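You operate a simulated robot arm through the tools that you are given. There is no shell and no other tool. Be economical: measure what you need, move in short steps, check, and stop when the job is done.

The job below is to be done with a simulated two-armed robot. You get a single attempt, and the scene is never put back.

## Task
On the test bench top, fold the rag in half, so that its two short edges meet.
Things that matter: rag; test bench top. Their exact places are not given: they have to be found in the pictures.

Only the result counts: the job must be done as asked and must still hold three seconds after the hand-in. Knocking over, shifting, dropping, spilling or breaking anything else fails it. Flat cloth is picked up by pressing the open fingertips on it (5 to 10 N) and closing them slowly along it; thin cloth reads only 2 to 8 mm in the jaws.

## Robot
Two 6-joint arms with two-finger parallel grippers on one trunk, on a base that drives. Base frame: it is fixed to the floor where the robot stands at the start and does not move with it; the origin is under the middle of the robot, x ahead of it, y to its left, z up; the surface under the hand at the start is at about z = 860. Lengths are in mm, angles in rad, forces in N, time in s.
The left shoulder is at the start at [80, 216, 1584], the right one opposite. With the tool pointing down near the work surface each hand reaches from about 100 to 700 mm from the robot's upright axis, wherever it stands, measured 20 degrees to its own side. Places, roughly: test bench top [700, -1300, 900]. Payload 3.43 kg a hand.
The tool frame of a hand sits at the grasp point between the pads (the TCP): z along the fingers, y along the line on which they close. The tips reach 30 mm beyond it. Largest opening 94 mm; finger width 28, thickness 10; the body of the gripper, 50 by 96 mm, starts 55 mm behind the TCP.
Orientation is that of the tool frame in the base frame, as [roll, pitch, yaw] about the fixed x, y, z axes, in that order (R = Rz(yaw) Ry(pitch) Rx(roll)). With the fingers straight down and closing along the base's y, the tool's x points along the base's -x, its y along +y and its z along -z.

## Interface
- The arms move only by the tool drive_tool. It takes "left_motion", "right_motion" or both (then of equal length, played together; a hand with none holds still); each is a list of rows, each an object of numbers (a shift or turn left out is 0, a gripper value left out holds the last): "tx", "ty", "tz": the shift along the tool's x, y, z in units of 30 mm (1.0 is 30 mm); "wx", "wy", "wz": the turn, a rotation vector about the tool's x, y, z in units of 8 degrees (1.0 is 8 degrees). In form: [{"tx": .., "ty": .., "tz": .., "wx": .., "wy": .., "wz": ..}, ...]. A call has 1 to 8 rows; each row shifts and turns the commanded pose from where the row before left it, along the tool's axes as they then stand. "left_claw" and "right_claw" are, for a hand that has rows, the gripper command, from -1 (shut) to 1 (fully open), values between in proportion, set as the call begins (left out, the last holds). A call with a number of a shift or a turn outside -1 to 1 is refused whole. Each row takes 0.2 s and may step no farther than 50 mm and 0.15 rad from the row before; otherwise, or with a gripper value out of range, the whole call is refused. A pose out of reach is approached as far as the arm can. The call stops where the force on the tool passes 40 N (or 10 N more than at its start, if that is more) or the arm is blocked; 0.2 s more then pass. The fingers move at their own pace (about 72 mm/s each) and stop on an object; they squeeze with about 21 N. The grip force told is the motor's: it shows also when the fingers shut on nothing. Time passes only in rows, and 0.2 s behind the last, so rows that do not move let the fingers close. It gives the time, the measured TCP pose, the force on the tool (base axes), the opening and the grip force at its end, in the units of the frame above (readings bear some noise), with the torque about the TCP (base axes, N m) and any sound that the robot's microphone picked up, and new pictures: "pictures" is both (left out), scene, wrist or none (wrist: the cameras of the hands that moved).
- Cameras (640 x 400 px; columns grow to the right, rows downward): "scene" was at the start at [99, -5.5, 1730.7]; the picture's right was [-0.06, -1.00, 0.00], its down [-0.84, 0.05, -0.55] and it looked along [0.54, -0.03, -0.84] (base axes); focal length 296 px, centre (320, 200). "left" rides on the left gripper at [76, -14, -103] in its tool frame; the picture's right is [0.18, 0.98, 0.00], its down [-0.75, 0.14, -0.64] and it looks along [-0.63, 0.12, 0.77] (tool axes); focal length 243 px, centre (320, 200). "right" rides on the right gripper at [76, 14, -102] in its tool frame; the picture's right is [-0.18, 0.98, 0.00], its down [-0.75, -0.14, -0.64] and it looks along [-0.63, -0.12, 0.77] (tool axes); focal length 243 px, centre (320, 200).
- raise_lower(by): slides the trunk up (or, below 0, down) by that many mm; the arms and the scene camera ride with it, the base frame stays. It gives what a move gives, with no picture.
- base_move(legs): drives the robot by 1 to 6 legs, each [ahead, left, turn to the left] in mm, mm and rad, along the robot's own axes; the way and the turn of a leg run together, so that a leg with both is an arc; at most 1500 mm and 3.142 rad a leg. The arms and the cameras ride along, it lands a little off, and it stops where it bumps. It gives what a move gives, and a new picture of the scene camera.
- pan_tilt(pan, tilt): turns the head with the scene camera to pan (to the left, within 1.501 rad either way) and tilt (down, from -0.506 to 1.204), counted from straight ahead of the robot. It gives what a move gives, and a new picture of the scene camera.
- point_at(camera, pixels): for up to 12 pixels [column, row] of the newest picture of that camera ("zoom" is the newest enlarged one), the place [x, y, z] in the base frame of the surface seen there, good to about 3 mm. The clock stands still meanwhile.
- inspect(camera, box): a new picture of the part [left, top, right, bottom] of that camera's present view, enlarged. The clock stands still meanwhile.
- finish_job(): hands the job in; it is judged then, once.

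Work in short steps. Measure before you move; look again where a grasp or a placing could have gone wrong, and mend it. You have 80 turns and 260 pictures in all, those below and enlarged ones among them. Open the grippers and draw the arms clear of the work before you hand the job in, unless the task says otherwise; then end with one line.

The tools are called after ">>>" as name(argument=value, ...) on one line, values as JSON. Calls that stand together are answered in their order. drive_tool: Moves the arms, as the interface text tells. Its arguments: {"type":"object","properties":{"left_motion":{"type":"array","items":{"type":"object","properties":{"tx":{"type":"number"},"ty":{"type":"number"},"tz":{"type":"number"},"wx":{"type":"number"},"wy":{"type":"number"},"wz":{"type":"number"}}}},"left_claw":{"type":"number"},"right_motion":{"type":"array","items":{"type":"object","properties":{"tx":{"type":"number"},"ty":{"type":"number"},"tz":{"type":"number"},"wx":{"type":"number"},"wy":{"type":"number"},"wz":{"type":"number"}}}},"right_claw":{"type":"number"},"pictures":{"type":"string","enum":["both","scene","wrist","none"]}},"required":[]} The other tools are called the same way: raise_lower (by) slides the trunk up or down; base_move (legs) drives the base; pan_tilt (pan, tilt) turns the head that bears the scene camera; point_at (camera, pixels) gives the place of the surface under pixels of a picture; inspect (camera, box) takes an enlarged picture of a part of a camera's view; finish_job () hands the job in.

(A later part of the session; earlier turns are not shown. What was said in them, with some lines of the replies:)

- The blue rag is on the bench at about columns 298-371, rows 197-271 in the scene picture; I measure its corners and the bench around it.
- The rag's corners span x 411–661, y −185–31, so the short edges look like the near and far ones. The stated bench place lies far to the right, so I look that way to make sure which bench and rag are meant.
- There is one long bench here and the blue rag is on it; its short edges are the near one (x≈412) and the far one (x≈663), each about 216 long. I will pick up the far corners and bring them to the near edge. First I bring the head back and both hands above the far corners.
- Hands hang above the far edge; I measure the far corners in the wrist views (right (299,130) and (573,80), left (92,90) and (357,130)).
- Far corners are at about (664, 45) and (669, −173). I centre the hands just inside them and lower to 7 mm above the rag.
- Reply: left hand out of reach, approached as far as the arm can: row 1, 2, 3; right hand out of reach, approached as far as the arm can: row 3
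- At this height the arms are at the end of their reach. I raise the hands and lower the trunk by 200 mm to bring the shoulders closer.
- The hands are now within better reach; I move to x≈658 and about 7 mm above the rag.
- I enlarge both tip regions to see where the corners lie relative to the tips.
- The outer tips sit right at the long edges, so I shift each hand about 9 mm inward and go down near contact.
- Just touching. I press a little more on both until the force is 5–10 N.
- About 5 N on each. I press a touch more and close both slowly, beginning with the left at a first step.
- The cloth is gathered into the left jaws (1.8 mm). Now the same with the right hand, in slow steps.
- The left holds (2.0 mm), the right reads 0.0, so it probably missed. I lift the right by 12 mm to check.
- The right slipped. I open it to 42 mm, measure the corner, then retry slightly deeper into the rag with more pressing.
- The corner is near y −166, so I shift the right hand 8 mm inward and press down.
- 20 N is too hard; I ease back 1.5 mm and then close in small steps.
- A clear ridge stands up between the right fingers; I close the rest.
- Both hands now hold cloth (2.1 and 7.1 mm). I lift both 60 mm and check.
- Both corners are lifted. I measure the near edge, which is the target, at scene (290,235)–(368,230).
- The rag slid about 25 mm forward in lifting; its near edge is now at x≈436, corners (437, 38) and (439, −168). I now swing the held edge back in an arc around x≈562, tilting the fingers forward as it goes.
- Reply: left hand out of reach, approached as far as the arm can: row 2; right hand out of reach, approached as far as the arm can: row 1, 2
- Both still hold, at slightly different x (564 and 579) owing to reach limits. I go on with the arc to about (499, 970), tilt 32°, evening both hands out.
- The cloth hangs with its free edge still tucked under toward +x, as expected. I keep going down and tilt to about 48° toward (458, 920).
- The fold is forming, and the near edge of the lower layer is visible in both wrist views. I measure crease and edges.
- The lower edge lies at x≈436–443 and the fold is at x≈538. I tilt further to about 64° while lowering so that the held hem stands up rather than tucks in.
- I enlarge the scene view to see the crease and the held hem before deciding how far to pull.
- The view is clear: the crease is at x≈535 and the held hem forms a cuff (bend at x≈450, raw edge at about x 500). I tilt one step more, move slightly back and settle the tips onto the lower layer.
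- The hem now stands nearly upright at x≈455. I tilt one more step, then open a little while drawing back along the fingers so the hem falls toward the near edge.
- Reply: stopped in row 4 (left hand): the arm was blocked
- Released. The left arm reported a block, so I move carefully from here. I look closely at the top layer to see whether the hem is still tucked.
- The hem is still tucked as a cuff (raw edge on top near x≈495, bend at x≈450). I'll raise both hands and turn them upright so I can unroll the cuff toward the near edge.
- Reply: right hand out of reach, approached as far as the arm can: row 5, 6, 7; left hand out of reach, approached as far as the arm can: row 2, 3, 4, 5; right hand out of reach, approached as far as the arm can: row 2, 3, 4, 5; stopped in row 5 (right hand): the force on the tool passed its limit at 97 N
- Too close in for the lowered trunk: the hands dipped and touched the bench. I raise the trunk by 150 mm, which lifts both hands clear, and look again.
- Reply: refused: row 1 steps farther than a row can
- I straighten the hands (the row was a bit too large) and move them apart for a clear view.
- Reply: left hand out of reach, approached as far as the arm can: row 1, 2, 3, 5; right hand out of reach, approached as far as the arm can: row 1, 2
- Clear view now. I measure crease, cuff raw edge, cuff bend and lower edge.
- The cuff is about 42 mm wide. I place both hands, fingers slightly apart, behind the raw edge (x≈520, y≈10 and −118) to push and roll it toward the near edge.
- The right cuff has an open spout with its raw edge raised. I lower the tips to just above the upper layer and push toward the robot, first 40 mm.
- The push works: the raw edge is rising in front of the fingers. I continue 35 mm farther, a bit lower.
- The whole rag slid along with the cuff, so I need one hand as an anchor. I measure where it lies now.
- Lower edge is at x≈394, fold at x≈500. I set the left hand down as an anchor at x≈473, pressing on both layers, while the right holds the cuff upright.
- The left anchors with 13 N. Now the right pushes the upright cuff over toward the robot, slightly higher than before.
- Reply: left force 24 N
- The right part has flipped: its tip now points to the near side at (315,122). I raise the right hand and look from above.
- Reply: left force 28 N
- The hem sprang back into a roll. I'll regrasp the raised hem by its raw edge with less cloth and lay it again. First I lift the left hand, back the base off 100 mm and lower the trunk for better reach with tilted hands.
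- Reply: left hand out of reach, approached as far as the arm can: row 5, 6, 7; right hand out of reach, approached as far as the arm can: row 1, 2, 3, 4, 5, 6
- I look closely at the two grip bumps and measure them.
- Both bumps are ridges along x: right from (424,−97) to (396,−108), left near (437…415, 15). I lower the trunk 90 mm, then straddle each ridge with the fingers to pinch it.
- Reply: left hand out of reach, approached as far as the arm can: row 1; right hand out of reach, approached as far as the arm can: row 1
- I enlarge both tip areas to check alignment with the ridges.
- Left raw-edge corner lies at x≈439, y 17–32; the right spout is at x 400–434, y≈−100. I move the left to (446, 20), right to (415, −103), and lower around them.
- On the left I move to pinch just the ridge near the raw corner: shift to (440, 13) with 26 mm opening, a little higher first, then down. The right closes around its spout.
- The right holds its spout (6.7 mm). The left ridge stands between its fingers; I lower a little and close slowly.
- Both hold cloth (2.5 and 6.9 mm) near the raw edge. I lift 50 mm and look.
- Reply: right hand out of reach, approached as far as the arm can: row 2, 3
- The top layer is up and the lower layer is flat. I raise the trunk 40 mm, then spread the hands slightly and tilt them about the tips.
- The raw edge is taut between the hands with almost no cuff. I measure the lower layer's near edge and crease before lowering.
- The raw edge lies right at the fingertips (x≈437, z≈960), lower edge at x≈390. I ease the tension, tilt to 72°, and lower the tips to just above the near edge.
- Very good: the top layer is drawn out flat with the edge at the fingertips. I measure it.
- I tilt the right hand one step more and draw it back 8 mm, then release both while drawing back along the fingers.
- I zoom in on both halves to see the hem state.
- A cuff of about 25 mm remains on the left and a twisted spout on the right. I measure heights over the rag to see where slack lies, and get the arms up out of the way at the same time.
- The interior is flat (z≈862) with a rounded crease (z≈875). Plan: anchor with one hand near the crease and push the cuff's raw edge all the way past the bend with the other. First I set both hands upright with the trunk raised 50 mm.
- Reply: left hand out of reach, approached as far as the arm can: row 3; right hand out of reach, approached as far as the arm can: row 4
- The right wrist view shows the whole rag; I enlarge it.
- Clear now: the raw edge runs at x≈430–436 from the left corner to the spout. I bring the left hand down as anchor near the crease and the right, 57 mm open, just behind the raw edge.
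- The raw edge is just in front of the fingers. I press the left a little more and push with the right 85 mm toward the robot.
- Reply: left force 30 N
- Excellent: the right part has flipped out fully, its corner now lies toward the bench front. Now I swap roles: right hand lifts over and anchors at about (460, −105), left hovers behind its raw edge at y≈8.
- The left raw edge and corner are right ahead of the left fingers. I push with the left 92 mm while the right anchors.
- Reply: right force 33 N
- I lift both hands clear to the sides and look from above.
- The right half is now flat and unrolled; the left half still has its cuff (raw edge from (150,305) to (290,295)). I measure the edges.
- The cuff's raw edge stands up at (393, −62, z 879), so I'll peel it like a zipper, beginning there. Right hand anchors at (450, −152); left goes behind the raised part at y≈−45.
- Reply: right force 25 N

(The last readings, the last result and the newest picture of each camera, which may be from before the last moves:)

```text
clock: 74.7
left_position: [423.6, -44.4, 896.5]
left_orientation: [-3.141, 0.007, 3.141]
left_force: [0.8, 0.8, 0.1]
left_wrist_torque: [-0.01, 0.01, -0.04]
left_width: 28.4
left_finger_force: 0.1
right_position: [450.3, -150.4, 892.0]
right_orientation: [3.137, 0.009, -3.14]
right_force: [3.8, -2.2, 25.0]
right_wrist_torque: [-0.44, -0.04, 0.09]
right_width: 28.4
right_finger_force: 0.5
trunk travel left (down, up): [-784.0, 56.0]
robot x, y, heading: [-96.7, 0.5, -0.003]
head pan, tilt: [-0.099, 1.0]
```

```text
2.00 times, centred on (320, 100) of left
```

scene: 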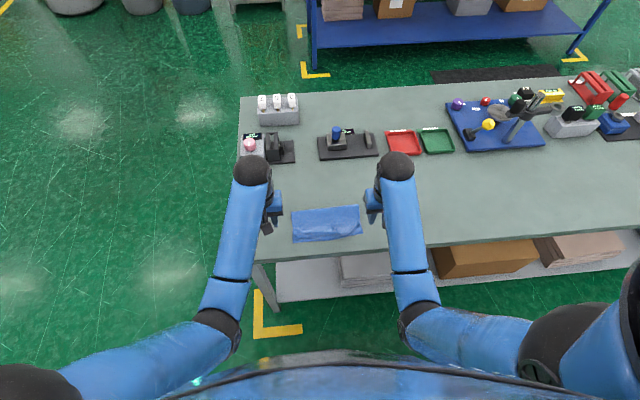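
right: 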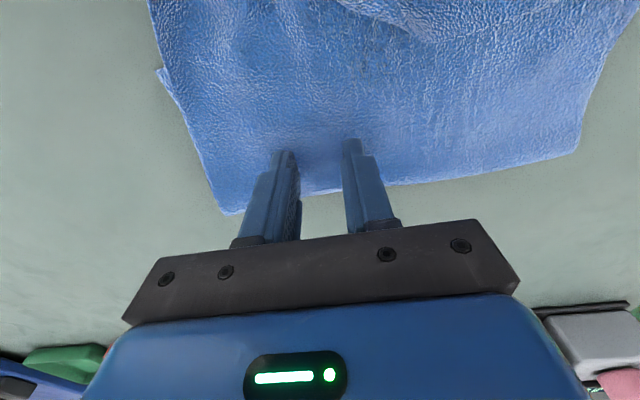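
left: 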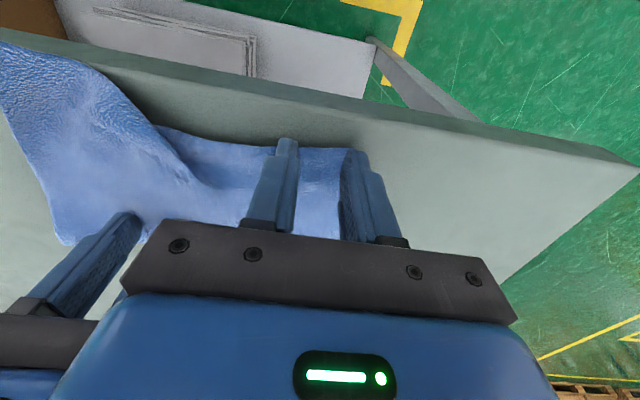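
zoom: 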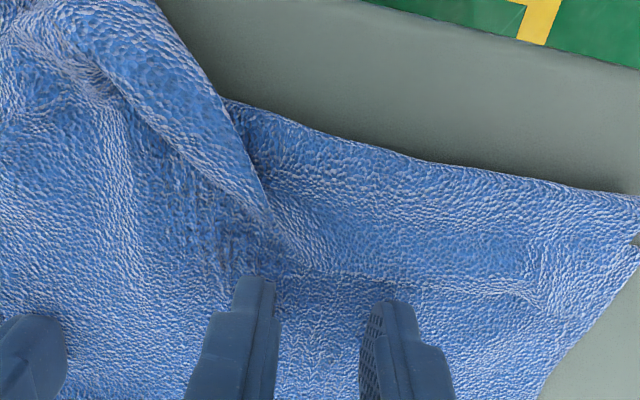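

Aligned: the peel start is just ahead of the left inner finger. I lower 3 mm and push 76 mm.

>>> drive_tool(left_motion=[{"tz": 0.1}, {"tx": 0.42}, {"tx": 0.42}, {"tx": 0.42}, {"tx": 0.42}, {"tx": 0.42}, {"tx": 0.42}, {}], pictures="wrist")

>>> inspect(camera="left", box=[160, 80, 480, 280])

```text
clock: 76.5
left_position: [347.2, -44.9, 892.6]
left_orientation: [3.141, 0.006, -3.141]
left_force: [-0.3, -0.2, -0.3]
left_wrist_torque: [0.0, -0.02, 0.03]
left_width: 28.2
left_finger_force: 0.0
right_position: [449.1, -149.6, 891.4]
right_orientation: [3.139, 0.009, 3.14]
right_force: [4.2, -1.8, 32.2]
right_wrist_torque: [-0.59, -0.03, 0.08]
right_width: 28.3
right_finger_force: 0.3
trunk travel left (down, up): [-784.0, 56.0]
robot x, y, heading: [-98.6, -0.6, 0.002]
head pan, tilt: [-0.099, 1.0]
```

left: 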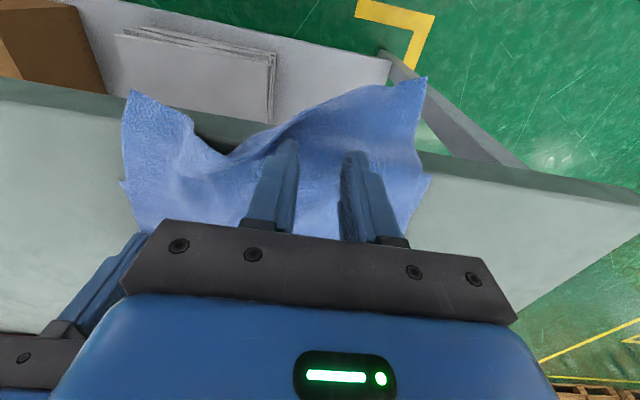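

```text
2.00 times, centred on (320, 180) of left
```

zoom: 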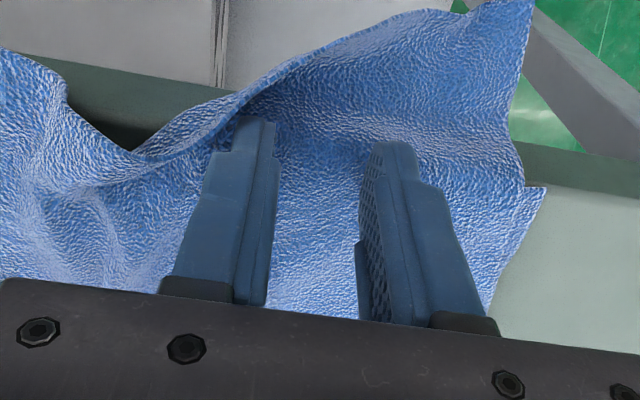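

The left part is unrolled too, its corner sticking out past the bench front. I push slightly more, then lift both hands away and look.

>>> drive_tool(left_motion=[{"tx": 0.4}, {}, {"tz": -0.8}, {"tz": -0.8}, {"tx": -1}, {"tx": -1}, {"ty": 1}, {"ty": 1}], right_motion=[{}, {}, {"tz": -0.8}, {"tz": -0.8}, {"ty": -0.5}, {"ty": -0.5}, {"ty": -0.5}, {"ty": -0.5}], pictures="none")

>>> drive_tool(left_motion=[{"ty": 1}, {"ty": 1}, {"ty": 0.5}], pictures="none")

>>> inspect(camera="scene", box=[270, 190, 390, 265])

```text
clock: 78.3
left_position: [396.7, 14.8, 941.6]
left_orientation: [-3.14, 0.008, 3.141]
left_force: [0.2, 0.7, 0.0]
left_wrist_torque: [0.01, 0.02, 0.0]
left_width: 28.2
left_finger_force: 0.0
right_position: [449.1, -210.5, 938.0]
right_orientation: [3.138, 0.003, -3.139]
right_force: [0.2, 0.5, -1.0]
right_wrist_torque: [0.0, 0.03, -0.04]
right_width: 28.3
right_finger_force: 0.0
trunk travel left (down, up): [-784.0, 56.0]
robot x, y, heading: [-96.9, -0.7, 0.001]
head pan, tilt: [-0.099, 1.0]
```

```text
clock: 79.1
left_position: [396.8, 89.2, 939.2]
left_orientation: [3.141, 0.006, -3.141]
left_force: [-0.9, 0.3, 0.3]
left_wrist_torque: [-0.02, 0.02, -0.01]
left_width: 28.0
left_finger_force: 0.1
right_position: [449.9, -212.1, 936.7]
right_orientation: [3.136, 0.004, 3.141]
right_force: [0.5, 0.4, 0.5]
right_wrist_torque: [-0.02, 0.02, -0.03]
right_width: 28.3
right_finger_force: 0.0
trunk travel left (down, up): [-784.0, 56.0]
robot x, y, heading: [-99.1, 0.8, 0.003]
head pan, tilt: [-0.099, 1.0]
```

```text
5.33 times, centred on (330, 228) of scene
```

zoom: 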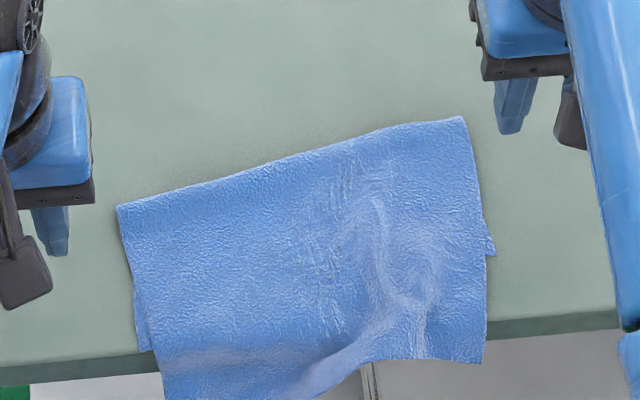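

The cuff is gone; the upper layer now hangs past the bench front at the left. I get a wider view and measure.

>>> inspect(camera="scene", box=[260, 200, 404, 290])

>>> point_at(camera="zoom", pixels=[[140, 135], [300, 95], [425, 65], [160, 245], [182, 280], [250, 300], [300, 285], [350, 250], [440, 262], [450, 180], [190, 250], [300, 200]])

```text
4.44 times, centred on (332, 245) of scene
```

zoom: 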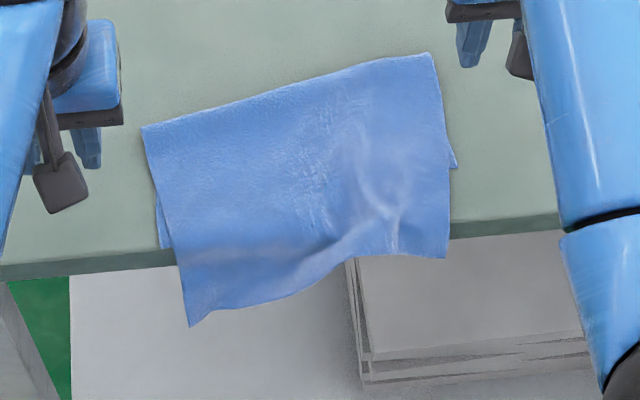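

```text
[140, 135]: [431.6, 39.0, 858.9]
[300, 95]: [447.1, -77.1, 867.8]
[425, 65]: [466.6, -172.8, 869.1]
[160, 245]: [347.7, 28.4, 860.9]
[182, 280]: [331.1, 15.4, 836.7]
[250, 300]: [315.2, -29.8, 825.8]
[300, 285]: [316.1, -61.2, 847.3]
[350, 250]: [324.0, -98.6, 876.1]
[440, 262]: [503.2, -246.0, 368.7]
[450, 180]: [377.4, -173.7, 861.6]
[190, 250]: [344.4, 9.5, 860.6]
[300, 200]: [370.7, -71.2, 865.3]
```

The rag has slid and turned a little; the upper layer overhangs by about 40 mm. I'll press lightly on the upper layer just behind the crease with both hands and drag it forward (+x), which should roll the crease onward and draw the overhang back.

>>> drive_tool(left_motion=[{"tx": -0.2, "ty": -0.99}, {"tx": -0.2, "ty": -0.99}, {"tx": -0.2, "ty": -0.99}, {"tz": 0.75}, {"tz": 0.75}, {"tz": 0.07}, {}], right_motion=[{"tx": 0.14, "ty": 0.97}, {"tx": 0.14, "ty": 0.97}, {"tx": 0.14, "ty": 0.97}, {"tz": 0.7}, {"tz": 0.73}, {"tz": 0.07}, {}], left_claw=0.1, right_claw=0.1, pictures="none")

```text
clock: 80.7
left_position: [414.6, 1.5, 893.5]
left_orientation: [-3.14, 0.006, 3.139]
left_force: [0.3, -1.7, 1.9]
left_wrist_torque: [0.13, -0.02, 0.01]
left_width: 51.7
left_finger_force: 0.0
right_position: [436.6, -122.7, 892.3]
right_orientation: [3.137, 0.002, -3.141]
right_force: [0.1, -1.0, 1.3]
right_wrist_torque: [-0.02, 0.0, -0.04]
right_width: 51.8
right_finger_force: 0.0
trunk travel left (down, up): [-784.0, 56.0]
robot x, y, heading: [-98.7, -0.6, 0.002]
head pan, tilt: [-0.099, 1.0]
```

Light contact (about 2 N). I press about 1.5 mm more and drag forward 50 mm.

>>> drive_tool(left_motion=[{"tz": 0.05}, {"tx": -0.3}, {"tx": -0.35}, {"tx": -0.35}, {"tx": -0.35}, {"tx": -0.35}, {}], right_motion=[{"tz": 0.06}, {"tx": -0.3}, {"tx": -0.35}, {"tx": -0.35}, {"tx": -0.35}, {"tx": -0.35}, {}], pictures="wrist")

>>> inspect(camera="scene", box=[260, 190, 404, 280])

```text
clock: 82.3
left_position: [464.5, -0.2, 892.2]
left_orientation: [-3.14, 0.006, 3.141]
left_force: [-0.1, -0.1, 3.9]
left_wrist_torque: [0.1, 0.01, 0.03]
left_width: 51.6
left_finger_force: 0.0
right_position: [488.5, -123.9, 891.6]
right_orientation: [3.135, 0.006, -3.14]
right_force: [-0.3, 0.2, 9.7]
right_wrist_torque: [-0.21, 0.02, -0.02]
right_width: 51.9
right_finger_force: 0.0
trunk travel left (down, up): [-784.0, 56.0]
robot x, y, heading: [-97.2, -3.5, 0.001]
head pan, tilt: [-0.099, 1.0]
```

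right: 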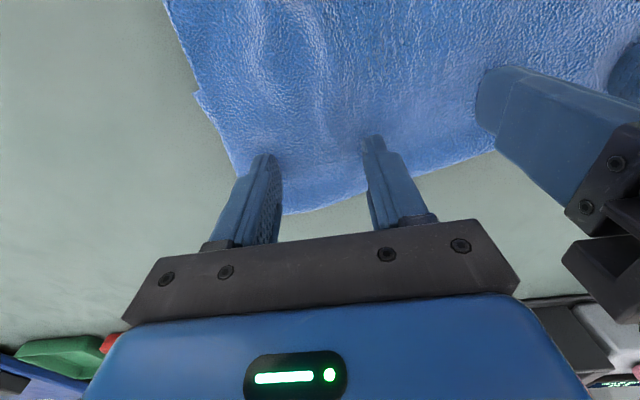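
left: 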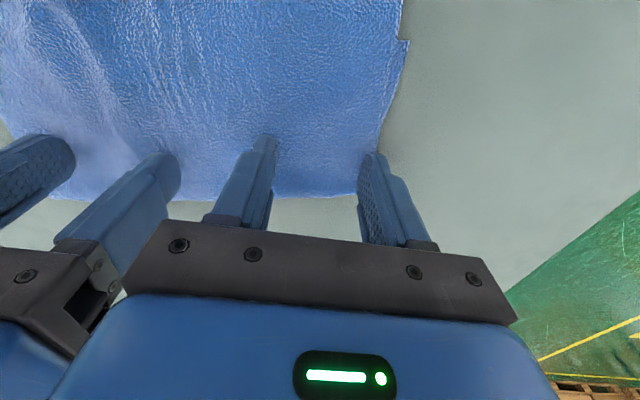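

```text
4.44 times, centred on (332, 235) of scene
```

zoom: 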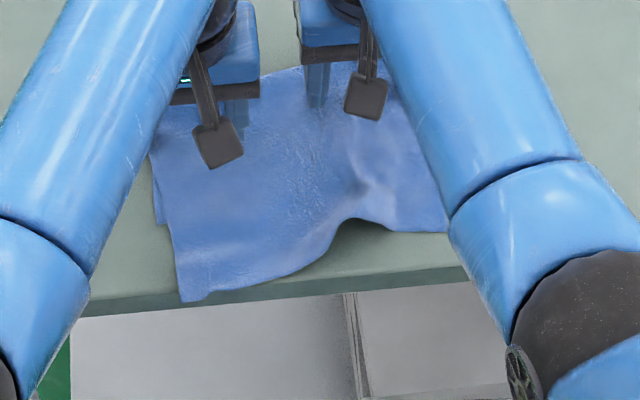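

The whole rag slid forward with the hands and is almost wholly back on the bench. I drag 45 mm more.

>>> drive_tool(left_motion=[{"tx": -0.3}, {"tx": -0.3}, {"tx": -0.3}, {"tx": -0.3}, {"tx": -0.3}, {}], right_motion=[{"tx": -0.25}, {"tx": -0.25}, {"tx": -0.25}, {"tx": -0.25}, {"tx": -0.25}, {}], pictures="none")

>>> drive_tool(left_motion=[{"tz": -0.8}, {"tz": -0.8}, {"ty": 1}, {"ty": 1}, {"ty": 1}, {"ty": 0.5}], right_motion=[{"tz": -0.8}, {"tz": -0.8}, {"ty": -1}, {"ty": -1}, {"ty": -1}, {"ty": -0.5}], left_claw=-0.3, right_claw=-0.3, pictures="none")

>>> inspect(camera="scene", box=[265, 175, 393, 255])

```text
clock: 83.7
left_position: [510.8, 1.3, 892.7]
left_orientation: [-3.139, 0.007, -3.141]
left_force: [0.3, -1.5, 2.5]
left_wrist_torque: [0.05, 0.0, 0.0]
left_width: 51.7
left_finger_force: 0.1
right_position: [526.1, -122.7, 891.6]
right_orientation: [3.137, 0.004, -3.142]
right_force: [-0.9, -0.7, 9.2]
right_wrist_torque: [-0.19, 0.02, 0.01]
right_width: 51.6
right_finger_force: 0.0
trunk travel left (down, up): [-784.0, 56.0]
robot x, y, heading: [-95.4, -1.6, -0.001]
head pan, tilt: [-0.099, 1.0]
```

```text
clock: 85.1
left_position: [510.7, 104.8, 939.8]
left_orientation: [3.141, 0.006, 3.141]
left_force: [0.5, -0.3, -0.4]
left_wrist_torque: [0.05, 0.02, -0.02]
left_width: 33.0
left_finger_force: 0.0
right_position: [525.5, -228.3, 938.6]
right_orientation: [3.138, 0.005, 3.14]
right_force: [0.3, 0.0, 0.0]
right_wrist_torque: [-0.02, -0.04, 0.0]
right_width: 33.0
right_finger_force: 0.1
trunk travel left (down, up): [-784.0, 56.0]
robot x, y, heading: [-99.1, 4.8, 0.001]
head pan, tilt: [-0.099, 1.0]
```

```text
5.00 times, centred on (329, 215) of scene
```

zoom: 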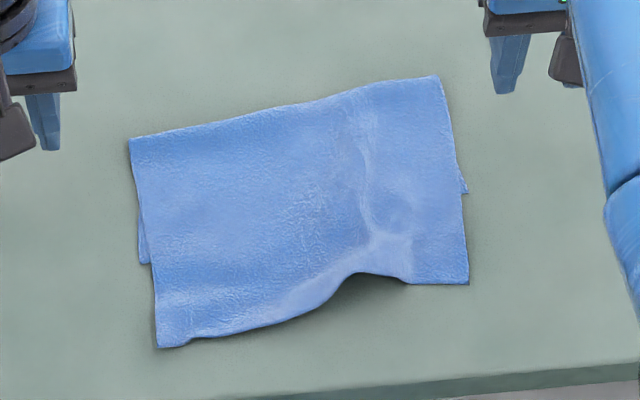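

Now the rag lies flat on the bench with the upper edge overlong. I measure all corners.

>>> point_at(camera="zoom", pixels=[[131, 141], [280, 108], [436, 79], [142, 262], [465, 191], [159, 345], [466, 282], [250, 325], [350, 275], [410, 282], [370, 240], [180, 300]])

```text
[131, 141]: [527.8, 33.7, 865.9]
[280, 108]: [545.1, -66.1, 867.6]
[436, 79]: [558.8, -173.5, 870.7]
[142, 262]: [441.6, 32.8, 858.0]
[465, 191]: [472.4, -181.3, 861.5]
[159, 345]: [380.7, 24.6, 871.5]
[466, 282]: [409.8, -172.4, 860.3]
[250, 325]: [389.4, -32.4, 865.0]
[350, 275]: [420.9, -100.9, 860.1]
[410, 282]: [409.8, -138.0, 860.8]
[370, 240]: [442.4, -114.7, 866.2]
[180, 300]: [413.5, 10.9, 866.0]
```

Overhang is about 60 mm on both sides (lower edge at x 441/472, upper edge at 381/410). I'll pinch the upper edge near both corners, carry it up and over the crease to lengthen the lower layer, then set it back on the lower edge. First I place the hands over it.

>>> drive_tool(left_motion=[{"tx": 0.99, "ty": -0.875}, {"tx": 0.99, "ty": -0.875}, {"tx": 0.99, "ty": -0.875}, {"tx": 0.99, "ty": -0.875}, {"tz": 0.7}, {"tz": 0.7}, {}], right_motion=[{"tx": 0.895, "ty": 0.65}, {"tx": 0.895, "ty": 0.65}, {"tx": 0.895, "ty": 0.65}, {"tx": 0.895, "ty": 0.65}, {"tz": 0.7}, {"tz": 0.7}, {}], pictures="none")

>>> inspect(camera="left", box=[200, 80, 440, 230])

>>> inspect(camera="right", box=[200, 80, 440, 230])

```text
clock: 86.7
left_position: [392.2, 1.0, 897.2]
left_orientation: [3.141, 0.006, -3.141]
left_force: [-0.2, 0.0, 0.9]
left_wrist_torque: [0.01, -0.02, 0.0]
left_width: 33.0
left_finger_force: 0.0
right_position: [418.7, -151.0, 897.4]
right_orientation: [3.135, 0.003, 3.141]
right_force: [-0.1, 0.1, -0.4]
right_wrist_torque: [0.02, 0.02, -0.01]
right_width: 32.8
right_finger_force: 0.0
trunk travel left (down, up): [-784.0, 56.0]
robot x, y, heading: [-100.5, 1.3, 0.003]
head pan, tilt: [-0.099, 1.0]
```

```text
2.67 times, centred on (320, 155) of left
```

zoom: 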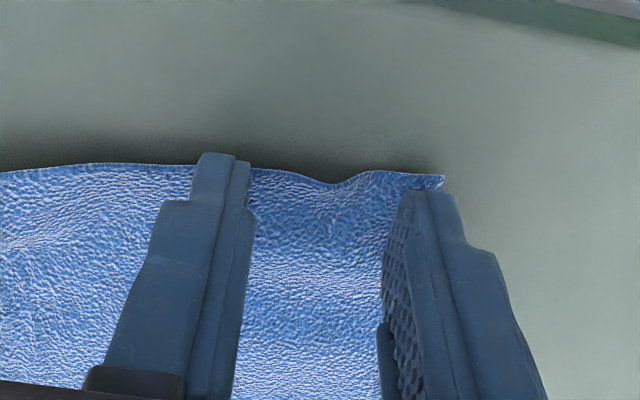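

```text
2.67 times, centred on (320, 155) of right
5 turns are left
```

zoom: 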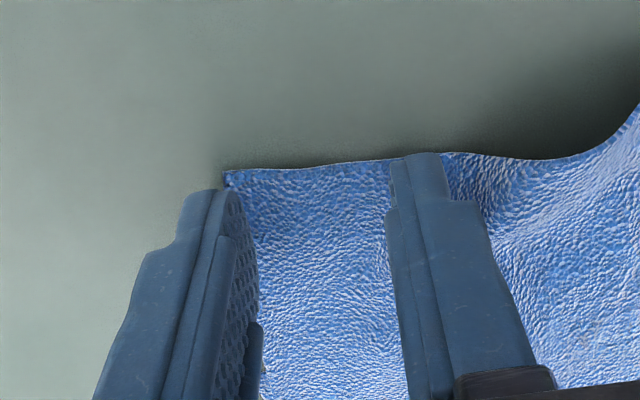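

Only five turns remain, so I combine steps: widen to 42 mm and shift inward, press, close slowly in steps, lift 36 mm, and check.

>>> drive_tool(left_motion=[{"ty": -0.3}, {"tz": 0.1}, {"tz": 0.1}, {}], right_motion=[{"ty": 0.3}, {"tz": 0.1}, {"tz": 0.1}, {}], left_claw=-0.1, right_claw=-0.1, pictures="none")

>>> drive_tool(left_motion=[{"tz": 0.02}, {}], right_motion=[{"tz": 0.02}, {}], left_claw=-0.3, right_claw=-0.3, pictures="none")

>>> drive_tool(left_motion=[{}, {}], right_motion=[{}, {}], left_claw=-0.5, right_claw=-0.5, pictures="none")

>>> drive_tool(left_motion=[{}, {}], right_motion=[{}, {}], left_claw=-0.7, right_claw=-0.7, pictures="none")

>>> drive_tool(left_motion=[{}, {}, {}], right_motion=[{}, {}, {}], left_claw=-1, right_claw=-1, pictures="none")

>>> drive_tool(left_motion=[{"tz": -0.4}, {"tz": -0.4}, {"tz": -0.4}, {}], right_motion=[{"tz": -0.4}, {"tz": -0.4}, {"tz": -0.4}, {}], pictures="wrist")

>>> inspect(camera="scene", box=[265, 175, 393, 255])

```text
clock: 87.7
left_position: [392.1, -8.5, 891.3]
left_orientation: [-3.138, 0.008, 3.141]
left_force: [0.3, 0.4, 2.4]
left_wrist_torque: [0.03, 0.02, 0.01]
left_width: 42.4
left_finger_force: 0.0
right_position: [418.6, -141.7, 892.1]
right_orientation: [3.136, 0.005, 3.14]
right_force: [-0.1, -0.6, 7.9]
right_wrist_torque: [-0.02, -0.05, 0.02]
right_width: 42.1
right_finger_force: 0.0
trunk travel left (down, up): [-784.0, 56.0]
robot x, y, heading: [-97.5, -2.5, 0.006]
head pan, tilt: [-0.099, 1.0]
```

```text
clock: 88.3
left_position: [390.5, -8.4, 891.6]
left_orientation: [-3.14, 0.006, 3.141]
left_force: [0.7, -0.4, 7.6]
left_wrist_torque: [0.08, -0.02, 0.0]
left_width: 32.2
left_finger_force: 0.1
right_position: [417.9, -140.8, 891.7]
right_orientation: [3.136, 0.008, 3.141]
right_force: [0.9, 0.3, 12.2]
right_wrist_torque: [0.04, -0.14, 0.01]
right_width: 31.9
right_finger_force: 0.1
trunk travel left (down, up): [-784.0, 56.0]
robot x, y, heading: [-99.6, 2.5, 0.004]
head pan, tilt: [-0.099, 1.0]
```

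```text
clock: 88.9
left_position: [391.9, -7.8, 892.0]
left_orientation: [-3.14, 0.009, 3.141]
left_force: [0.8, -0.2, 7.7]
left_wrist_torque: [0.09, 0.0, -0.04]
left_width: 22.7
left_finger_force: 0.1
right_position: [417.1, -141.1, 890.7]
right_orientation: [3.136, 0.006, 3.141]
right_force: [1.4, 0.1, 16.3]
right_wrist_torque: [0.06, -0.09, 0.02]
right_width: 21.9
right_finger_force: 0.2
trunk travel left (down, up): [-784.0, 56.0]
robot x, y, heading: [-98.8, 2.2, -0.0]
head pan, tilt: [-0.099, 1.0]
```

```text
clock: 89.5
left_position: [391.5, -8.0, 891.6]
left_orientation: [-3.14, 0.009, 3.14]
left_force: [1.4, -0.5, 7.7]
left_wrist_torque: [0.02, -0.03, -0.04]
left_width: 13.4
left_finger_force: 0.1
right_position: [417.0, -141.1, 890.7]
right_orientation: [3.137, 0.005, 3.141]
right_force: [0.2, 1.1, 16.6]
right_wrist_torque: [0.11, -0.09, 0.04]
right_width: 13.3
right_finger_force: 0.1
trunk travel left (down, up): [-784.0, 56.0]
robot x, y, heading: [-96.1, -1.7, 0.001]
head pan, tilt: [-0.099, 1.0]
```

```text
clock: 90.3
left_position: [390.8, -7.3, 892.2]
left_orientation: [-3.139, 0.008, 3.141]
left_force: [1.0, -9.8, 3.9]
left_wrist_torque: [-0.29, -0.04, -0.11]
left_width: 2.5
left_finger_force: 21.2
right_position: [416.9, -139.9, 891.1]
right_orientation: [3.137, 0.004, -3.138]
right_force: [-1.2, 12.5, 19.2]
right_wrist_torque: [0.46, 0.01, 0.03]
right_width: 2.5
right_finger_force: 20.8
trunk travel left (down, up): [-784.0, 56.0]
robot x, y, heading: [-96.9, 1.5, 0.002]
head pan, tilt: [-0.099, 1.0]
```

```text
clock: 91.3
left_position: [393.3, -8.2, 926.4]
left_orientation: [-3.14, 0.005, -3.14]
left_force: [1.7, -9.7, -0.7]
left_wrist_torque: [-0.3, -0.02, -0.11]
left_width: 2.8
left_finger_force: 20.8
right_position: [418.9, -141.8, 925.1]
right_orientation: [3.138, 0.001, -3.139]
right_force: [-1.1, 10.2, -0.4]
right_wrist_torque: [0.29, 0.04, 0.04]
right_width: 2.4
right_finger_force: 20.9
trunk travel left (down, up): [-784.0, 56.0]
robot x, y, heading: [-101.0, -1.9, 0.003]
head pan, tilt: [-0.099, 1.0]
```

right: 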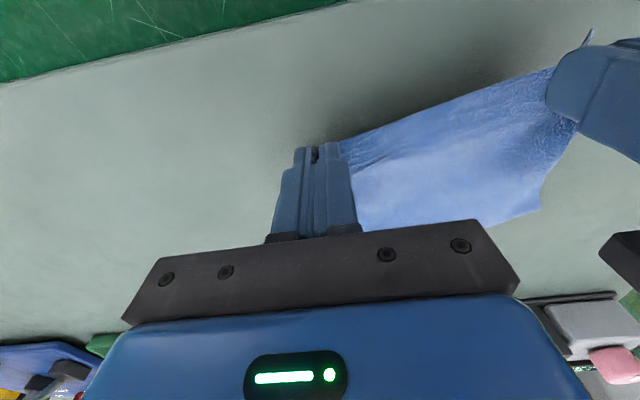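
left: 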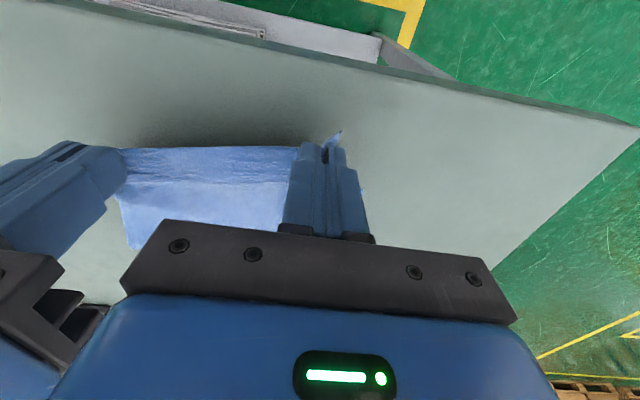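

```text
5.00 times, centred on (329, 215) of scene
4 turns are left
```

zoom: 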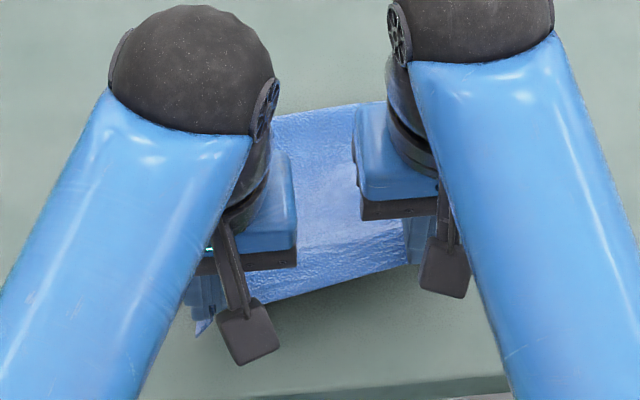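

Both hold the upper edge. Now I carry it up and over past the crease, so the lower layer lays out longer, then back and down onto the lower edge (TCP x≈454 left, 478 right), and look before releasing.

>>> drive_tool(left_motion=[{"tx": -1, "ty": -0.07, "tz": -0.4}, {"tx": -1, "tz": -0.4}, {"tx": -1, "tz": -0.4}, {"tx": -1, "tz": -0.4}, {"tx": -1, "tz": -0.4}, {}, {}, {}], right_motion=[{"tx": -1, "ty": 0.07, "tz": -0.4}, {"tx": -1, "tz": -0.4}, {"tx": -1, "tz": -0.4}, {"tx": -1, "tz": -0.4}, {"tx": -1, "tz": -0.4}, {}, {}, {}], pictures="scene")

>>> drive_tool(left_motion=[{"tx": 0.6, "tz": 0.5}, {"tx": 0.6, "tz": 0.5}, {"tx": 0.6, "tz": 0.5}, {"tx": 0.6, "tz": 0.5}, {"tx": 0.29, "tz": 0.4}, {"tx": 0.28, "tz": 0.4}, {}], right_motion=[{"tx": 0.6, "tz": 0.5}, {"tx": 0.6, "tz": 0.5}, {"tx": 0.6, "tz": 0.5}, {"tx": 0.6, "tz": 0.5}, {"tx": 0.29, "tz": 0.4}, {"tx": 0.28, "tz": 0.4}, {}], pictures="both")

>>> inspect(camera="scene", box=[265, 165, 393, 245])

>>> inspect(camera="left", box=[0, 0, 400, 250])

>>> inspect(camera="right", box=[180, 0, 580, 250])

```text
clock: 93.1
left_position: [541.7, -9.8, 987.2]
left_orientation: [3.141, 0.005, -3.139]
left_force: [0.5, -3.0, -0.3]
left_wrist_torque: [-0.06, -0.02, -0.03]
left_width: 2.5
left_finger_force: 21.3
right_position: [569.3, -140.0, 985.5]
right_orientation: [3.135, 0.002, -3.141]
right_force: [-0.2, 3.2, -0.2]
right_wrist_torque: [0.12, 0.02, -0.02]
right_width: 2.7
right_finger_force: 21.0
trunk travel left (down, up): [-784.0, 56.0]
robot x, y, heading: [-99.6, -0.2, -0.003]
head pan, tilt: [-0.099, 1.0]
```

scene: 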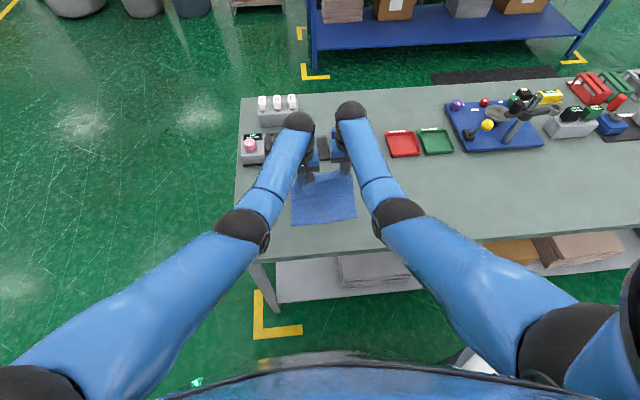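

```text
clock: 94.7
left_position: [452.3, -11.2, 903.2]
left_orientation: [3.141, 0.006, -3.141]
left_force: [0.3, -0.3, -0.3]
left_wrist_torque: [-0.03, 0.0, -0.04]
left_width: 2.5
left_finger_force: 20.8
right_position: [479.3, -139.6, 901.0]
right_orientation: [3.135, 0.005, -3.141]
right_force: [-0.6, 0.8, -0.6]
right_wrist_torque: [0.03, 0.0, 0.01]
right_width: 2.4
right_finger_force: 21.1
trunk travel left (down, up): [-784.0, 56.0]
robot x, y, heading: [-98.7, 0.3, -0.002]
head pan, tilt: [-0.099, 1.0]
```

scene: 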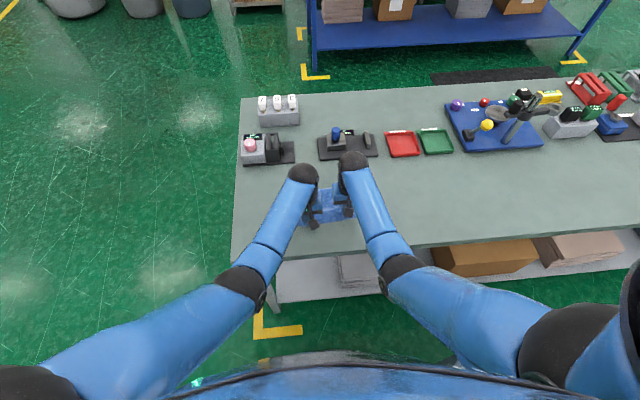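
right: 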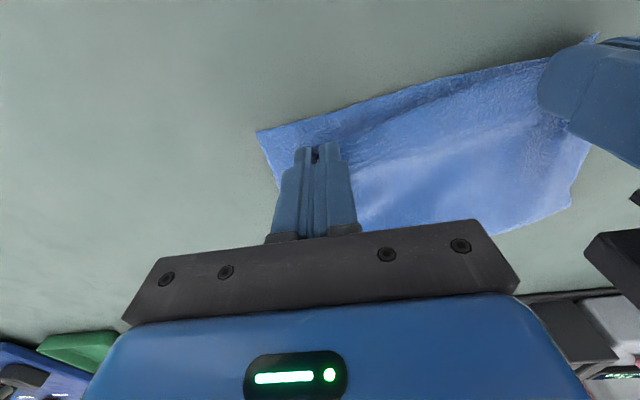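
left: 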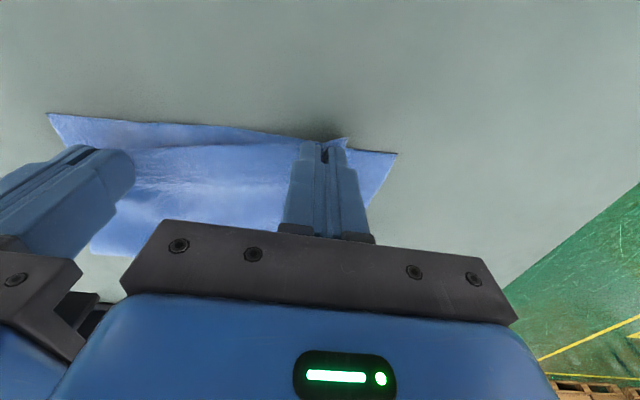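

```text
5.00 times, centred on (329, 205) of scene
```

zoom: 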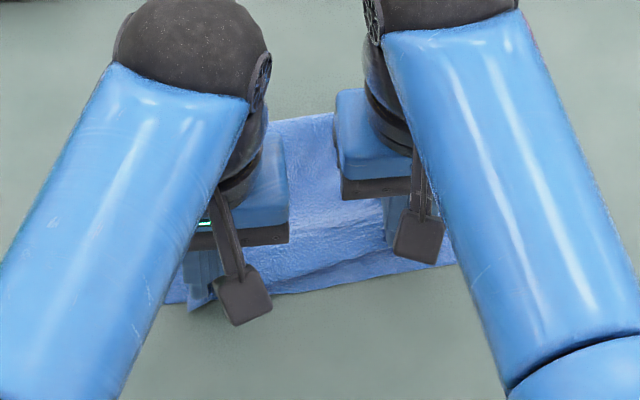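

```text
1.60 times, centred on (200, 125) of left
```

zoom: 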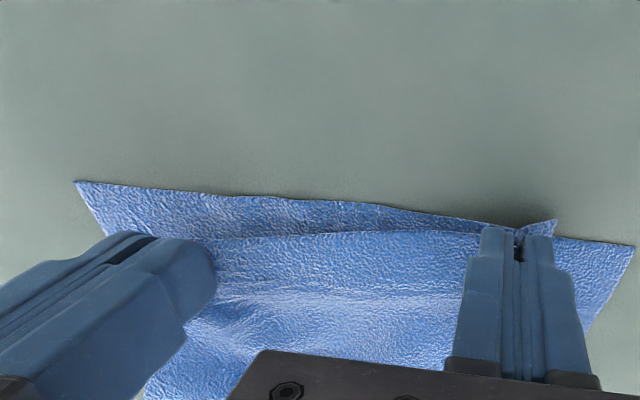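

```text
1.60 times, centred on (380, 125) of right
3 turns are left
```

zoom: 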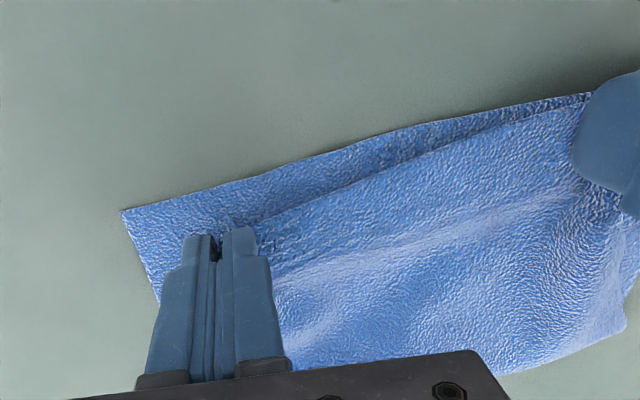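

The upper edge is nearly on the lower one: by the wrist views the right side must come about 17 mm nearer, the left about 5 mm forward. I make that correction, lower, open to spread the gathers, lift and clear both hands, then look.

>>> drive_tool(left_motion=[{"tx": -0.17, "ty": 0.15}, {"tz": 0.1}, {"tz": 0.12}, {}], right_motion=[{"tx": 0.57, "ty": -0.05}, {"tz": 0.08}, {"tz": 0.08}, {}], pictures="none")

>>> drive_tool(left_motion=[{}, {}, {}], right_motion=[{}, {}, {}], left_claw=-0.2, right_claw=-0.2, pictures="none")

>>> drive_tool(left_motion=[{"tz": -0.5}, {"tz": -0.7}, {"tz": -0.7}, {"ty": 1}, {"ty": 1}, {"ty": 1}, {"ty": 1}, {"ty": 0.3}], right_motion=[{"tz": -0.5}, {"tz": -0.7}, {"tz": -0.7}, {"ty": -1}, {"ty": -1}, {"ty": -1}, {"ty": -0.5}, {}], pictures="both")

>>> inspect(camera="scene", box=[265, 165, 393, 245])

>>> point_at(camera="zoom", pixels=[[150, 140], [300, 120], [430, 100], [160, 290], [200, 290], [250, 285], [300, 280], [350, 272], [400, 262], [450, 250], [300, 200], [300, 240]])

```text
clock: 95.7
left_position: [459.0, -5.9, 897.0]
left_orientation: [-3.14, 0.005, -3.141]
left_force: [0.8, -8.5, 1.2]
left_wrist_torque: [-0.28, -0.01, -0.1]
left_width: 2.7
left_finger_force: 20.9
right_position: [462.2, -139.9, 898.1]
right_orientation: [3.136, 0.003, -3.139]
right_force: [0.3, 9.1, 0.4]
right_wrist_torque: [0.3, -0.01, 0.02]
right_width: 2.7
right_finger_force: 21.1
trunk travel left (down, up): [-784.0, 56.0]
robot x, y, heading: [-101.1, 2.6, -0.003]
head pan, tilt: [-0.099, 1.0]
```

```text
clock: 96.5
left_position: [459.0, -6.6, 895.9]
left_orientation: [-3.141, 0.005, -3.141]
left_force: [-0.4, -0.2, -1.4]
left_wrist_torque: [0.0, 0.0, 0.02]
left_width: 37.6
left_finger_force: 0.0
right_position: [462.2, -140.5, 896.9]
right_orientation: [3.135, 0.004, 3.141]
right_force: [0.0, -0.9, 0.9]
right_wrist_torque: [0.0, -0.01, -0.01]
right_width: 37.8
right_finger_force: 0.1
trunk travel left (down, up): [-784.0, 56.0]
robot x, y, heading: [-98.7, 3.3, 0.003]
head pan, tilt: [-0.099, 1.0]
```

```text
clock: 98.3
left_position: [458.2, 124.0, 953.2]
left_orientation: [-3.141, 0.006, -3.141]
left_force: [0.3, -0.1, -0.3]
left_wrist_torque: [0.02, -0.02, -0.02]
left_width: 37.7
left_finger_force: 0.0
right_position: [462.3, -245.8, 954.2]
right_orientation: [3.138, 0.002, -3.139]
right_force: [-1.4, 0.4, 0.1]
right_wrist_torque: [0.01, 0.01, -0.02]
right_width: 37.5
right_finger_force: 0.0
trunk travel left (down, up): [-784.0, 56.0]
robot x, y, heading: [-98.6, -1.9, 0.003]
head pan, tilt: [-0.099, 1.0]
```

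scene: 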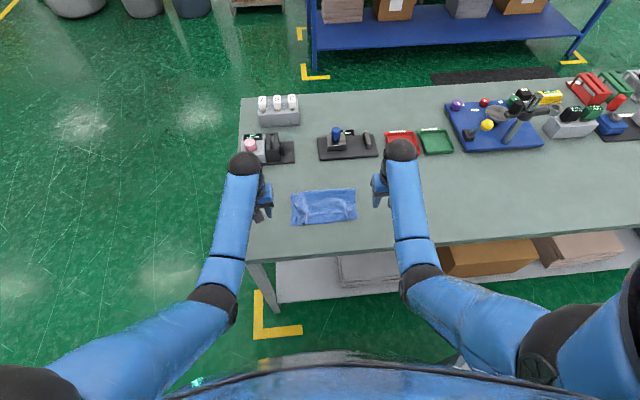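
right: 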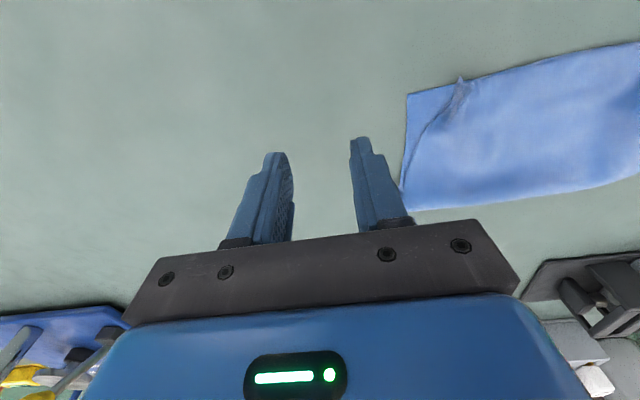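
left: 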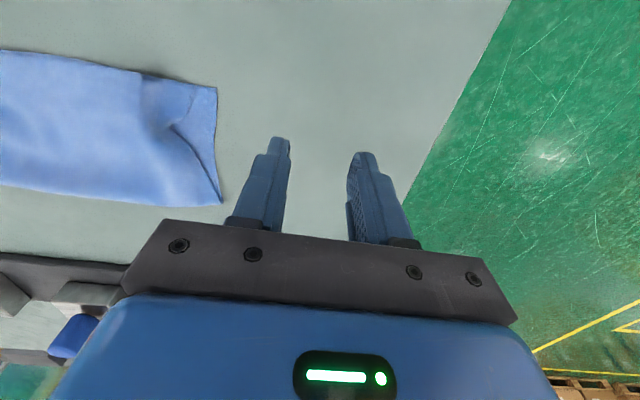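

```text
5.00 times, centred on (329, 205) of scene
```

zoom: 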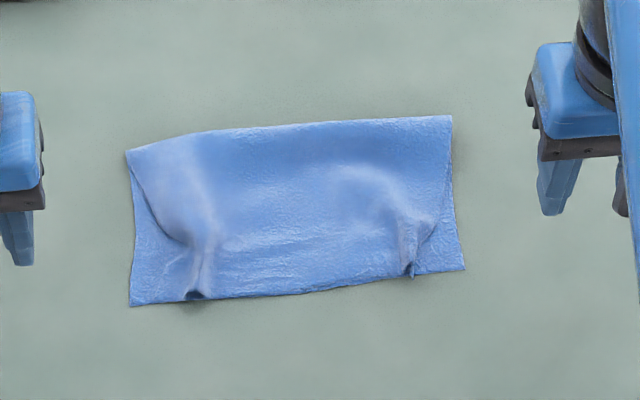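

```text
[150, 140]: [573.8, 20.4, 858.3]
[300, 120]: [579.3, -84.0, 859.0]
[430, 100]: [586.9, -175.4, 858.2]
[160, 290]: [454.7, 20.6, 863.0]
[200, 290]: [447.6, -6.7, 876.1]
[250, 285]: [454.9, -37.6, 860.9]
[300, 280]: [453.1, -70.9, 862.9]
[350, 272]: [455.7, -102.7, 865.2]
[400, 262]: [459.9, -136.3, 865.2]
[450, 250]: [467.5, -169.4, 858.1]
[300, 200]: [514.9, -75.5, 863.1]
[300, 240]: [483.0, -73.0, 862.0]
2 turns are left
```

The edges now meet along their length (middle at x≈454); only the two pinched gathers remain near the corners. With my last working turn I straddle each gather, press lightly, spread outward in small steps (inner finger staying, outer finger drawing the corner out), then lift and clear the arms.

>>> drive_tool(left_motion=[{"ty": -1}, {"ty": -1}, {"ty": -1}, {"ty": -1}, {"ty": -0.33}, {"tz": 1}, {"tz": 0.8}, {"tz": 0.22}], right_motion=[{"ty": 0.9}, {"ty": 0.9}, {"ty": 0.9}, {"ty": 0.83}, {}, {"tz": 1}, {"tz": 0.8}, {"tz": 0.25}], left_claw=-0.55, right_claw=-0.55, pictures="none")

>>> drive_tool(left_motion=[{"ty": 0.157}, {}], right_motion=[{"ty": -0.157}, {}], left_claw=-0.35, right_claw=-0.35, pictures="none")

>>> drive_tool(left_motion=[{"ty": 0.157}, {}], right_motion=[{"ty": -0.157}, {}], left_claw=-0.15, right_claw=-0.15, pictures="none")

>>> drive_tool(left_motion=[{"ty": 0.157}, {}], right_motion=[{"ty": -0.157}, {}], left_claw=0.05, right_claw=0.05, pictures="none")

>>> drive_tool(left_motion=[{"tz": -0.5}, {"tz": -0.8}, {"tz": -0.7}, {"ty": 1}, {"ty": 1}, {"ty": 1}, {"ty": 1}, {}], right_motion=[{"tz": -0.5}, {"tz": -0.8}, {"tz": -0.7}, {"ty": -1}, {"ty": -1}, {"ty": -1}, {"ty": -1}, {}], pictures="none")

>>> inspect(camera="scene", box=[265, 165, 393, 245])

```text
clock: 100.1
left_position: [459.2, -6.8, 893.3]
left_orientation: [-3.139, 0.008, 3.141]
left_force: [0.0, 0.0, 0.1]
left_wrist_torque: [-0.01, 0.0, 0.02]
left_width: 20.7
left_finger_force: 0.1
right_position: [462.6, -141.4, 893.2]
right_orientation: [3.138, 0.007, 3.141]
right_force: [-0.2, 0.4, 1.1]
right_wrist_torque: [0.0, -0.01, -0.01]
right_width: 21.0
right_finger_force: 0.1
trunk travel left (down, up): [-784.0, 56.0]
robot x, y, heading: [-95.6, -5.2, 0.002]
head pan, tilt: [-0.099, 1.0]
```

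```text
clock: 100.7
left_position: [459.2, -0.8, 893.7]
left_orientation: [3.141, 0.005, -3.141]
left_force: [0.3, 0.4, 0.2]
left_wrist_torque: [0.02, 0.02, -0.01]
left_width: 30.3
left_finger_force: 0.1
right_position: [462.6, -145.4, 892.4]
right_orientation: [3.136, 0.002, -3.14]
right_force: [0.1, 0.3, 1.5]
right_wrist_torque: [0.07, -0.02, -0.01]
right_width: 30.8
right_finger_force: 1.2
trunk travel left (down, up): [-784.0, 56.0]
robot x, y, heading: [-98.1, 0.5, -0.002]
head pan, tilt: [-0.099, 1.0]
```

```text
clock: 101.3
left_position: [458.7, 2.6, 894.2]
left_orientation: [-3.141, 0.005, 3.141]
left_force: [-0.6, -1.2, 1.6]
left_wrist_torque: [0.0, 0.01, 0.0]
left_width: 40.2
left_finger_force: 0.0
right_position: [461.7, -149.0, 891.5]
right_orientation: [3.136, 0.004, -3.141]
right_force: [0.9, 0.5, 1.6]
right_wrist_torque: [0.05, 0.01, -0.02]
right_width: 39.9
right_finger_force: 0.3
trunk travel left (down, up): [-784.0, 56.0]
robot x, y, heading: [-96.6, -0.7, 0.003]
head pan, tilt: [-0.099, 1.0]
```

```text
clock: 101.9
left_position: [459.5, 6.4, 894.5]
left_orientation: [-3.141, 0.005, -3.141]
left_force: [-0.7, -0.7, 1.1]
left_wrist_torque: [0.0, 0.05, 0.01]
left_width: 49.4
left_finger_force: 0.1
right_position: [461.1, -154.0, 893.4]
right_orientation: [3.138, 0.003, 3.141]
right_force: [0.1, 0.1, 1.3]
right_wrist_torque: [0.06, 0.02, 0.02]
right_width: 49.9
right_finger_force: 0.0
trunk travel left (down, up): [-784.0, 56.0]
robot x, y, heading: [-101.0, -2.6, -0.001]
head pan, tilt: [-0.099, 1.0]
```

```text
clock: 103.7
left_position: [457.3, 126.3, 953.2]
left_orientation: [3.14, 0.005, -3.141]
left_force: [0.1, -0.2, 0.2]
left_wrist_torque: [0.01, 0.0, -0.01]
left_width: 49.1
left_finger_force: 0.1
right_position: [461.1, -274.3, 951.4]
right_orientation: [3.136, 0.003, -3.14]
right_force: [0.5, -0.1, -0.5]
right_wrist_torque: [0.0, 0.0, 0.02]
right_width: 49.5
right_finger_force: 0.0
trunk travel left (down, up): [-784.0, 56.0]
robot x, y, heading: [-96.9, -1.8, -0.004]
head pan, tilt: [-0.099, 1.0]
```

```text
5.00 times, centred on (329, 205) of scene
1 turns are left
```

zoom: 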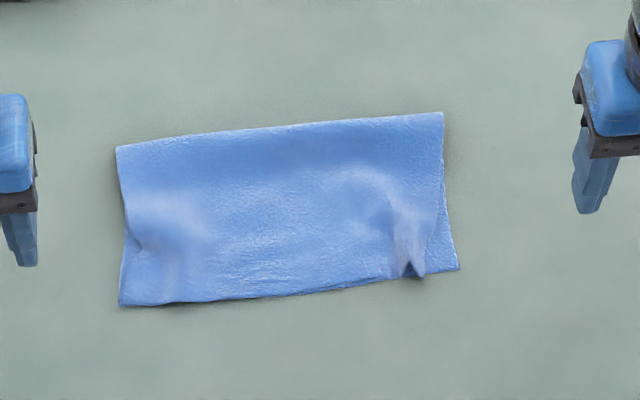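

The left corner now lies almost on its partner. The short edges meet along their length, with a small gather left near the right corner. Both hands are open and clear, so I hand the job in.

>>> finish_job()

```text
The job is handed in.
```

I folded the rag in half on the bench so its two short edges meet, and handed it in. A small gather is still visible near the right corner of the upper edge. Both grippers are open and clear of the work.
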